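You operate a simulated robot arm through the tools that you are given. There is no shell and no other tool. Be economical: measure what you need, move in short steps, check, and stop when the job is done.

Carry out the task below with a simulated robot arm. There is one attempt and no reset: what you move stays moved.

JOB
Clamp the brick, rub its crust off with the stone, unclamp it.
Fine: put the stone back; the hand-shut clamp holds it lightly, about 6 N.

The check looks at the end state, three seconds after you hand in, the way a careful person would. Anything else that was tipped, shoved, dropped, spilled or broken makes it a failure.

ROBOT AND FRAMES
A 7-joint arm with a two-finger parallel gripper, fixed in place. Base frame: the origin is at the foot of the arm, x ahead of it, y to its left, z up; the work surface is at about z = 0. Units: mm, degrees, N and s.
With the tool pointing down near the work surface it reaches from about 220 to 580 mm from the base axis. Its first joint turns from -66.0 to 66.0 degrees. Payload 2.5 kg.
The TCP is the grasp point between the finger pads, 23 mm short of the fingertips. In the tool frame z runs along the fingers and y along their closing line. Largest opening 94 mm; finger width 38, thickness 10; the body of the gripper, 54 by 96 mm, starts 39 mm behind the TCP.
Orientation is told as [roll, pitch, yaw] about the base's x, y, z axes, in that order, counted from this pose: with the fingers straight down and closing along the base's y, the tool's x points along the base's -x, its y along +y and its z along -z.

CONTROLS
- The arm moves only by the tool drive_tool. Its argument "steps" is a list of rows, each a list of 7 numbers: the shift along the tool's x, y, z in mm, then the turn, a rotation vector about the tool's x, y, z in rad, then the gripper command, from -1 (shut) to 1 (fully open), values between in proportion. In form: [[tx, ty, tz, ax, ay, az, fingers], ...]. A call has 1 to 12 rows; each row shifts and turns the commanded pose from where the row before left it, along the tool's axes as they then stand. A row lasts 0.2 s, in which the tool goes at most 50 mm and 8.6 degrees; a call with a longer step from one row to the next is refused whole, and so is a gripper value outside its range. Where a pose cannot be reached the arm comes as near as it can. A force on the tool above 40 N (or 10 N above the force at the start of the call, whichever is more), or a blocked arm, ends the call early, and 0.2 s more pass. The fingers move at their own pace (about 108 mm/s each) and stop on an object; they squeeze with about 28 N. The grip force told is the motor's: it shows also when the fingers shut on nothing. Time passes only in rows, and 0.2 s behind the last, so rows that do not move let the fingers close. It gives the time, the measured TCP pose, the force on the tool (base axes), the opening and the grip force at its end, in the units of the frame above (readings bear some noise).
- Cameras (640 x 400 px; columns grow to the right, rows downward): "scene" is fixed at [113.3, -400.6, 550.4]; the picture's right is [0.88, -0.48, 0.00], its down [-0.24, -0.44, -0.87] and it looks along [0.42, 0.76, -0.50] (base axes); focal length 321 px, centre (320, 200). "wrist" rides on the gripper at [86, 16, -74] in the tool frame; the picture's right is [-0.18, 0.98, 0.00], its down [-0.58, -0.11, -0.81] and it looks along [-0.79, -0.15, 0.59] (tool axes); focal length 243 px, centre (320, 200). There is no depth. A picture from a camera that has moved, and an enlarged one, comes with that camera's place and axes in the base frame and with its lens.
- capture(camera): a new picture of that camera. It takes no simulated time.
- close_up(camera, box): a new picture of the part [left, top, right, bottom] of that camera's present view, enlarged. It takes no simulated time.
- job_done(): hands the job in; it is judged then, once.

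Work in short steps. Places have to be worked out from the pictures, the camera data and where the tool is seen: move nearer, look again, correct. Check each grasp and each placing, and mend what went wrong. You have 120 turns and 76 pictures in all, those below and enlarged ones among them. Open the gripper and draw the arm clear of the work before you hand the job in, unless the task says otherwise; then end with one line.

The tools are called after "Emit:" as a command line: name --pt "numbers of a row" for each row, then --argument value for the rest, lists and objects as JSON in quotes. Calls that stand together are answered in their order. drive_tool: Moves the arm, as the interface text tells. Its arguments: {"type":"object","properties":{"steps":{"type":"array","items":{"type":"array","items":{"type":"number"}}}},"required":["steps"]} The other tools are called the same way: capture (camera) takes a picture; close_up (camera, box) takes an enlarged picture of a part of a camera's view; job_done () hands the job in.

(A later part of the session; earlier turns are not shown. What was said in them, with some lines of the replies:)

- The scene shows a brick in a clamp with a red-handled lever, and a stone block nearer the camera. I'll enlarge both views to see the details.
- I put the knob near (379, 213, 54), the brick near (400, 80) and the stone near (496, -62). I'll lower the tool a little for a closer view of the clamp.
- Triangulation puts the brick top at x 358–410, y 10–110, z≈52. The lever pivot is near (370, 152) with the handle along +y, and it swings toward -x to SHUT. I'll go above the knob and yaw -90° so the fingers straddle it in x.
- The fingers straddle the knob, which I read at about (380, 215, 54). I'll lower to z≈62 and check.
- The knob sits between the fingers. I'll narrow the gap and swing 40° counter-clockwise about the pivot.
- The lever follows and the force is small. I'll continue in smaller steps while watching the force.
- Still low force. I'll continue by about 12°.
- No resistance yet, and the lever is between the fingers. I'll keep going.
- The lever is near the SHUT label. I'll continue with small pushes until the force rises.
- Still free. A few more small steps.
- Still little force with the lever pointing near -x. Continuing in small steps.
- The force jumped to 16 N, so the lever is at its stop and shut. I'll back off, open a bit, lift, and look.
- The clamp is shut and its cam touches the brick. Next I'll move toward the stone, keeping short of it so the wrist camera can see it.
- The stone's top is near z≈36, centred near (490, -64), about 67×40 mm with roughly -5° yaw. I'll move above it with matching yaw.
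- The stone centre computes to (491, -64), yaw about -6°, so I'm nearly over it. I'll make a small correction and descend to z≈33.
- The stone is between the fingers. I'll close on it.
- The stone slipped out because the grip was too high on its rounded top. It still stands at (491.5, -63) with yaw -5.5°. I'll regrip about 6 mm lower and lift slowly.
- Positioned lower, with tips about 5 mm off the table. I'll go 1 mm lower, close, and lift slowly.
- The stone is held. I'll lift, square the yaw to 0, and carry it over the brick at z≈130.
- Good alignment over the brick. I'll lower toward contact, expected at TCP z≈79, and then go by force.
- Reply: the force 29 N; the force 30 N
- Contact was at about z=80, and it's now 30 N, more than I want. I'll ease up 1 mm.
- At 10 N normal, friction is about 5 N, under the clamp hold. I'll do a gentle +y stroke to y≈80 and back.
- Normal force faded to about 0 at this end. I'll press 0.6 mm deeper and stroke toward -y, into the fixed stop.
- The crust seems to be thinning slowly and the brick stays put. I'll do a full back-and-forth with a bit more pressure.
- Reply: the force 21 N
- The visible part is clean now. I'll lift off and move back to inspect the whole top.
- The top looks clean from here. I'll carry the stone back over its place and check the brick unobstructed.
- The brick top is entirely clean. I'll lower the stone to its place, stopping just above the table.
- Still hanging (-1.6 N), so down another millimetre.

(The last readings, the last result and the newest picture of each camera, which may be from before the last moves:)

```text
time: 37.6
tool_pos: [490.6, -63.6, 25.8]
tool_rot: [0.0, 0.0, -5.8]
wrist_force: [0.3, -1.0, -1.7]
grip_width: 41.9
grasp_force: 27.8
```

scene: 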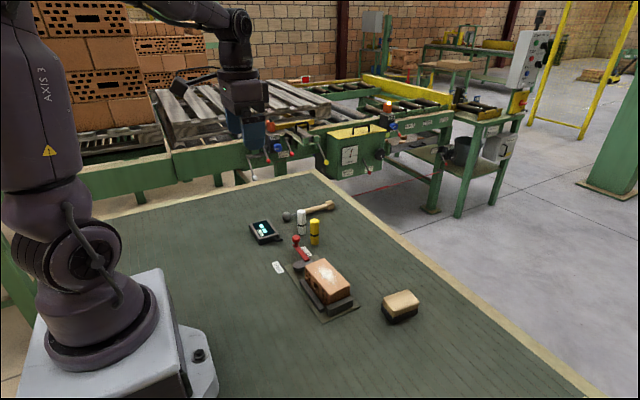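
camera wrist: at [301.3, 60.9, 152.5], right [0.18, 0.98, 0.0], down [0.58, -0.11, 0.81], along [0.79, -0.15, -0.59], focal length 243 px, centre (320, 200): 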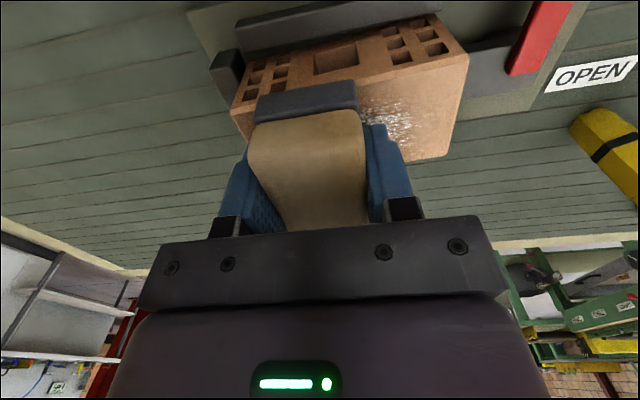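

Emit:
drive_tool --pt "0 0 0.7 0 0 0 -1"

```text
time: 38.0
tool_pos: [490.6, -63.6, 25.9]
tool_rot: [-0.1, 0.0, -5.7]
wrist_force: [-0.6, -0.7, -0.9]
grip_width: 41.9
grasp_force: 28.0
```

Emit:
drive_tool --pt "0 0 0.6 0 0 0 -1"

```text
time: 38.4
tool_pos: [491.6, -63.8, 26.0]
tool_rot: [0.0, 0.0, -5.7]
wrist_force: [-0.4, 0.5, -1.8]
grip_width: 41.8
grasp_force: 27.9
```

Emit:
close_up --camera "scene" --box '[370, 260, 440, 330]'

Emit:
drive_tool --pt "0 0 0.7 0 0 0 -1"

```text
5.71 times, centred on (405, 295) of scene
camera zoom: at [113.3, -400.6, 550.4], right [0.88, -0.48, 0.0], down [-0.24, -0.44, -0.87], along [0.42, 0.76, -0.5], focal length 1836 px, centre (-166, -343)
```

zoom: 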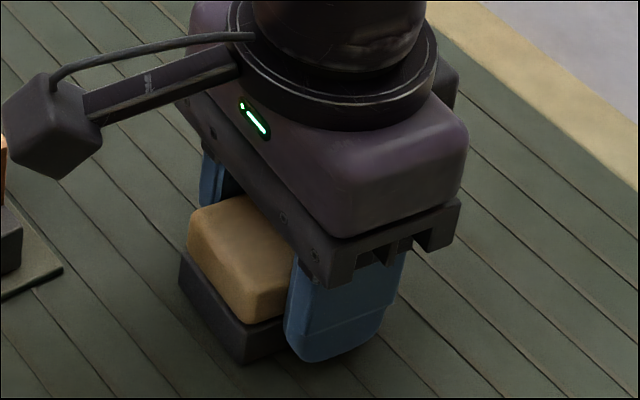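

```text
time: 38.8
tool_pos: [491.0, -64.8, 25.0]
tool_rot: [0.1, 0.1, -5.8]
wrist_force: [-0.5, 0.2, -1.3]
grip_width: 42.0
grasp_force: 28.0
```

It's within a millimetre of the table. One more 0.7 mm, then I'll release slowly.

Emit:
drive_tool --pt "0 0 0.7 0 0 0 -1"

```text
time: 39.2
tool_pos: [489.7, -65.5, 24.4]
tool_rot: [0.1, -0.1, -5.9]
wrist_force: [-1.6, 0.0, 3.5]
grip_width: 41.8
grasp_force: 28.0
```

Contact with the table (+3.5 N). I'll release gently, then rise.

Emit:
drive_tool --pt "0 0 0 0 0 0 0.1" --pt "0 0 0 0 0 0 0.6" --pt "0 0 0 0 0 0 1" --pt "0 0 0 0 0 0 1" --pt "0 0 -30 0 0 0 1" --pt "0 0 -45 0 0 0 1" --pt "0 0 -45 0 0 -0.1 1" --pt "0 0 0 0 0 0 1"

Emit:
close_up --camera "scene" --box '[230, 190, 440, 330]'

```text
time: 41.0
tool_pos: [488.4, -63.4, 143.9]
tool_rot: [0.0, 0.1, 0.0]
wrist_force: [-0.4, -0.3, 0.3]
grip_width: 94.1
grasp_force: 0.1
```

```text
2.86 times, centred on (335, 260) of scene
camera zoom: at [113.3, -400.6, 550.4], right [0.88, -0.48, 0.0], down [-0.24, -0.44, -0.87], along [0.42, 0.76, -0.5], focal length 918 px, centre (277, 29)
```

zoom: 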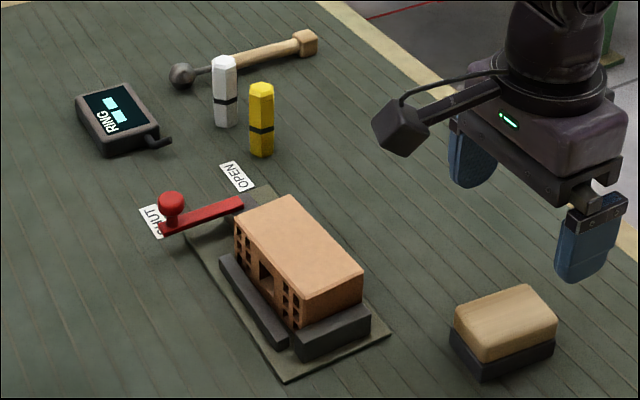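

The stone is back in place. Now I go back to the knob at about (318, 146, 54) to open the clamp, arriving high.

Emit:
drive_tool --pt "27.7 35 -6 0 0 0 1" --pt "27.7 35 -6 0 0 0 0.5" --pt "27.7 35 -6 0 0 0 0" --pt "27.7 35 -6 0 0 0 -0.1" --pt "27.7 35 -2 0 0 0 -0.1" --pt "27.7 35 0 0 0 0 -0.1" --pt "0 0 0 0 0 -0.13 -0.1" --pt "0 0 0 0 0 0 -0.1"

Emit:
capture --camera "wrist"

```text
time: 42.8
tool_pos: [324.2, 146.2, 170.3]
tool_rot: [0.0, 0.0, 7.5]
wrist_force: [0.0, 0.4, -1.0]
grip_width: 42.7
grasp_force: 0.1
```

```text
32 pictures are left
camera wrist: at [237.5, 151.5, 244.4], right [0.05, 1.0, 0.0], down [0.59, -0.03, 0.81], along [0.81, -0.04, -0.59], focal length 243 px, centre (320, 200)
```

wrist: 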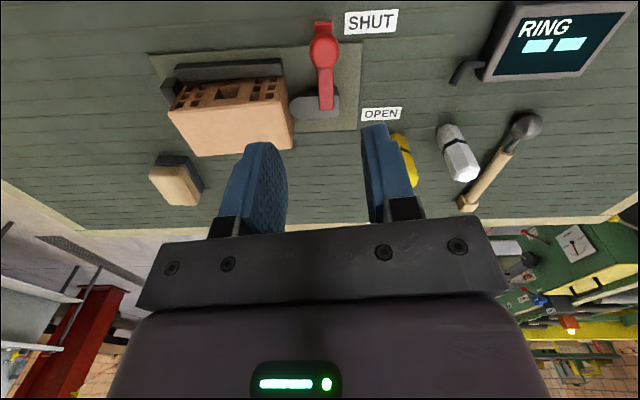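

The knob is at about (315, 150). I'll shift slightly and lower over it.

Emit:
drive_tool --pt "4 3 30 0 0 0 -0.1" --pt "0 0 40 0 0 0 -0.1" --pt "0 0 38 0 0 0 -0.1" --pt "0 0 0 0 0 0 -0.36" --pt "0 0 0 0 0 0 -0.36"

Emit:
capture --camera "wrist"

```text
time: 44.0
tool_pos: [316.3, 147.3, 62.4]
tool_rot: [0.0, 0.0, 7.4]
wrist_force: [0.0, -1.2, 0.1]
grip_width: 30.0
grasp_force: 0.1
```

```text
31 pictures are left
camera wrist: at [231.1, 152.5, 136.5], right [0.06, 1.0, 0.0], down [0.59, -0.03, 0.81], along [0.81, -0.04, -0.59], focal length 243 px, centre (320, 200)
```

wrist: 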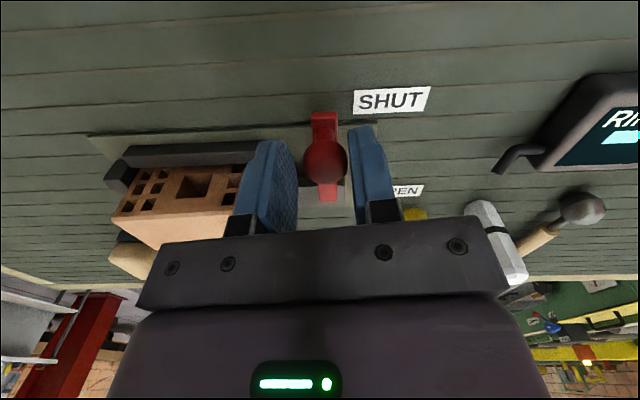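

The knob is straddled. I'll swing clockwise toward OPEN.

Emit:
drive_tool --pt "-0.2 4 0 0 0 0.07 -0.36" --pt "-0.5 7.9 0 0 0 0.14 -0.36" --pt "-0.5 7.9 0 0 0 0.14 -0.36" --pt "-0.5 7.9 0 0 0 0.14 -0.36" --pt "-0.5 7.9 0 0 0 0.14 -0.36"

Emit:
capture --camera "wrist"

```text
time: 45.2
tool_pos: [325.3, 181.2, 62.6]
tool_rot: [0.0, 0.0, -28.8]
wrist_force: [0.2, 0.0, -0.7]
grip_width: 30.2
grasp_force: 0.3
```

```text
30 pictures are left
camera wrist: at [258.6, 238.7, 136.0], right [0.63, 0.77, 0.0], down [0.46, -0.38, 0.81], along [0.62, -0.51, -0.59], focal length 243 px, centre (320, 200)
```

wrist: 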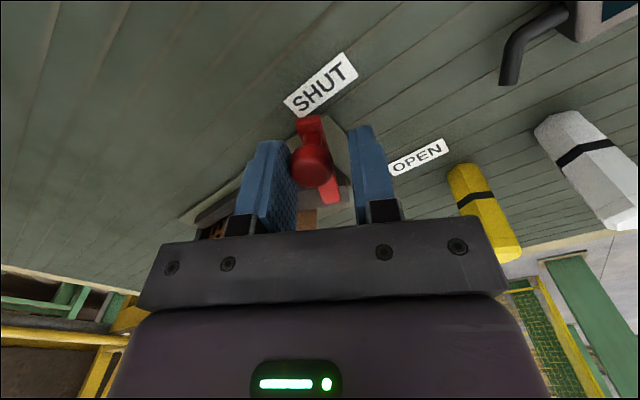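

The lever is following. I'll continue the arc.

Emit:
drive_tool --pt "-0.5 7.9 0 0 0 0.13 -0.36" --pt "-0.5 7.9 0 0 0 0.13 -0.36" --pt "-0.5 7.9 0 0 0 0.13 -0.36" --pt "-0.5 7.9 0 0 0 0.13 -0.36" --pt "-0.5 7.9 0 0 0 0.13 -0.36"

Emit:
capture --camera "wrist"

Emit:
close_up --camera "scene" --box '[230, 170, 410, 290]'

```text
time: 46.4
tool_pos: [355.0, 209.7, 61.9]
tool_rot: [-0.1, 0.0, -65.9]
wrist_force: [-0.3, -0.5, 0.4]
grip_width: 30.3
grasp_force: 0.2
```

```text
29 pictures are left
camera wrist: at [335.5, 295.7, 137.0], right [0.97, 0.23, 0.0], down [0.14, -0.58, 0.81], along [0.19, -0.78, -0.59], focal length 243 px, centre (320, 200)
```

wrist: 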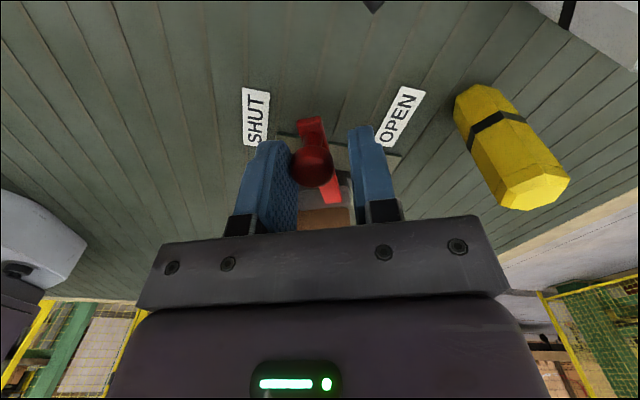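

```text
3.33 times, centred on (320, 230) of scene
camera zoom: at [113.3, -400.6, 550.4], right [0.88, -0.48, 0.0], down [-0.24, -0.44, -0.87], along [0.42, 0.76, -0.5], focal length 1071 px, centre (320, 100)
```

zoom: 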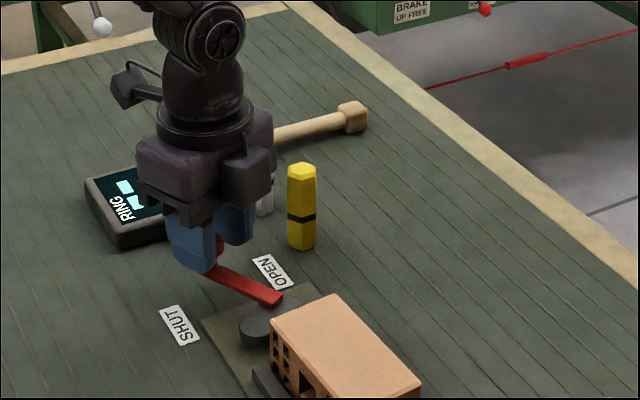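

Nearly there. I'll continue with smaller steps to bring the lever to its original open position.

Emit:
drive_tool --pt "-0.5 7.9 0 0 0 0.13 -0.36" --pt "-0.5 7.9 0 0 0 0.13 -0.36" --pt "-0.5 5 0 0 0 0.1 -0.36"

Emit:
drive_tool --pt "-0.3 4 0 0 0 0.06 -0.36"

Emit:
capture --camera "wrist"

```text
time: 47.2
tool_pos: [376.1, 215.4, 62.8]
tool_rot: [-0.1, -0.1, -86.7]
wrist_force: [-0.4, -0.4, 0.5]
grip_width: 30.3
grasp_force: 0.2
```

```text
time: 47.6
tool_pos: [378.8, 214.5, 62.4]
tool_rot: [0.0, 0.0, -90.1]
wrist_force: [0.4, 1.3, 0.4]
grip_width: 30.1
grasp_force: 0.5
```

```text
27 pictures are left
camera wrist: at [397.1, 300.8, 136.9], right [0.98, -0.18, 0.0], down [-0.11, -0.58, 0.81], along [-0.15, -0.79, -0.59], focal length 243 px, centre (320, 200)
```

wrist: 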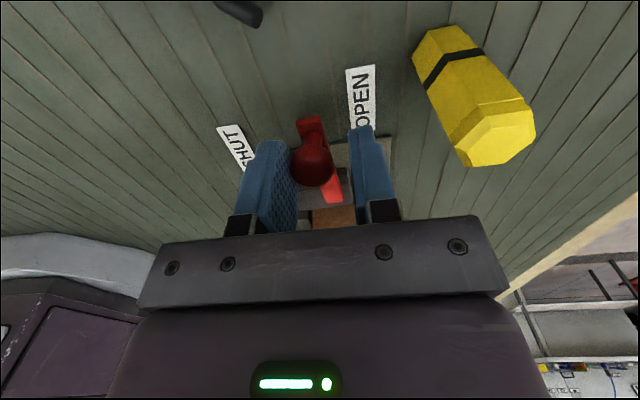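

The knob is ~5 mm short of its original place, so I'll push further in small steps.

Emit:
drive_tool --pt "0 3 0 0 0 0 -0.36"

Emit:
drive_tool --pt "0 3 0 0 0 0.02 -0.36"

Emit:
capture --camera "wrist"

```text
time: 48.0
tool_pos: [382.8, 214.4, 62.4]
tool_rot: [0.0, -0.1, -90.0]
wrist_force: [0.0, 0.1, 0.3]
grip_width: 30.3
grasp_force: 0.4
```

```text
time: 48.4
tool_pos: [385.3, 214.2, 62.2]
tool_rot: [-0.2, 0.0, -91.0]
wrist_force: [-3.3, -0.7, 1.4]
grip_width: 31.5
grasp_force: 1.3
```

```text
26 pictures are left
camera wrist: at [403.8, 300.6, 136.4], right [0.98, -0.2, 0.0], down [-0.12, -0.58, 0.81], along [-0.17, -0.79, -0.59], focal length 243 px, centre (320, 200)
```

wrist: 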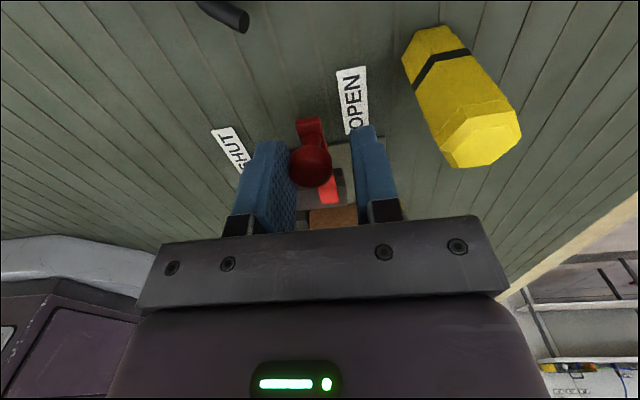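

The force is rising, so the lever is at its open stop. I'll back off, lift clear and inspect.

Emit:
drive_tool --pt "0 -4 0 0 0 0 -0.25" --pt "0 0 0 0 0 0 -0.1" --pt "0 0 -30 0 0 0 -0.1" --pt "0 0 -45 0 0 0 -0.1" --pt "0 0 -45 0 0 -0.14 -0.1" --pt "0 0 -30 0 0 -0.14 0.3" --pt "0 0 -30 0 0 -0.14 1" --pt "0 -30 0 0 0 -0.14 1" --pt "0 -30 0 0 0 -0.14 1" --pt "0 0 0 0 0 -0.14 1"

Emit:
capture --camera "scene"

Emit:
close_up --camera "scene" --box '[230, 190, 440, 330]'

```text
time: 50.6
tool_pos: [328.2, 187.5, 242.9]
tool_rot: [0.0, 0.0, -42.9]
wrist_force: [-0.5, 0.6, -0.8]
grip_width: 93.7
grasp_force: 0.1
```

```text
25 pictures are left
```

scene: 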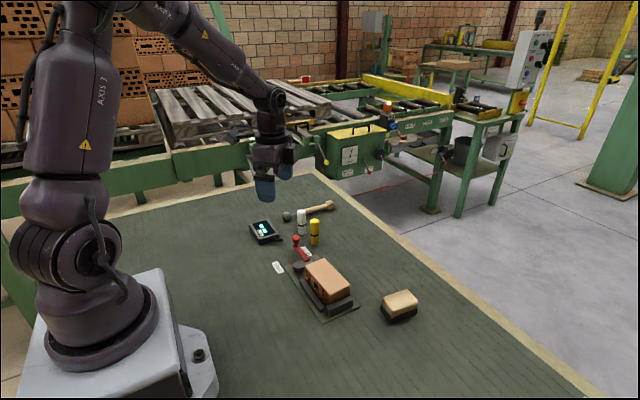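

```text
2.86 times, centred on (335, 260) of scene
camera zoom: at [113.3, -400.6, 550.4], right [0.88, -0.48, 0.0], down [-0.24, -0.44, -0.87], along [0.42, 0.76, -0.5], focal length 918 px, centre (277, 29)
```

zoom: 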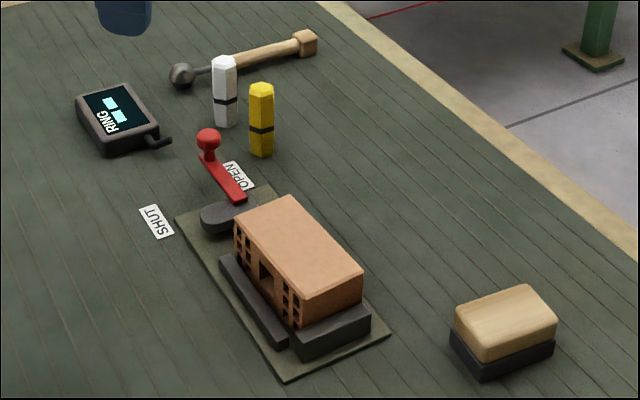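

The lever is back at OPEN, the brick is clean and in place, the stone is back and nothing else has moved. Handing in.

Emit:
job_done

```text
The job is handed in.
```

I clamped the brick, rubbed its crust off with the stone, put the stone back within a few mm of where it started, and opened the clamp again. My first grip on the stone slipped off its rounded top without tipping it, so I regripped lower. The press briefly reached about 30 N before I eased it off; the last pictures show the brick clean and in place.
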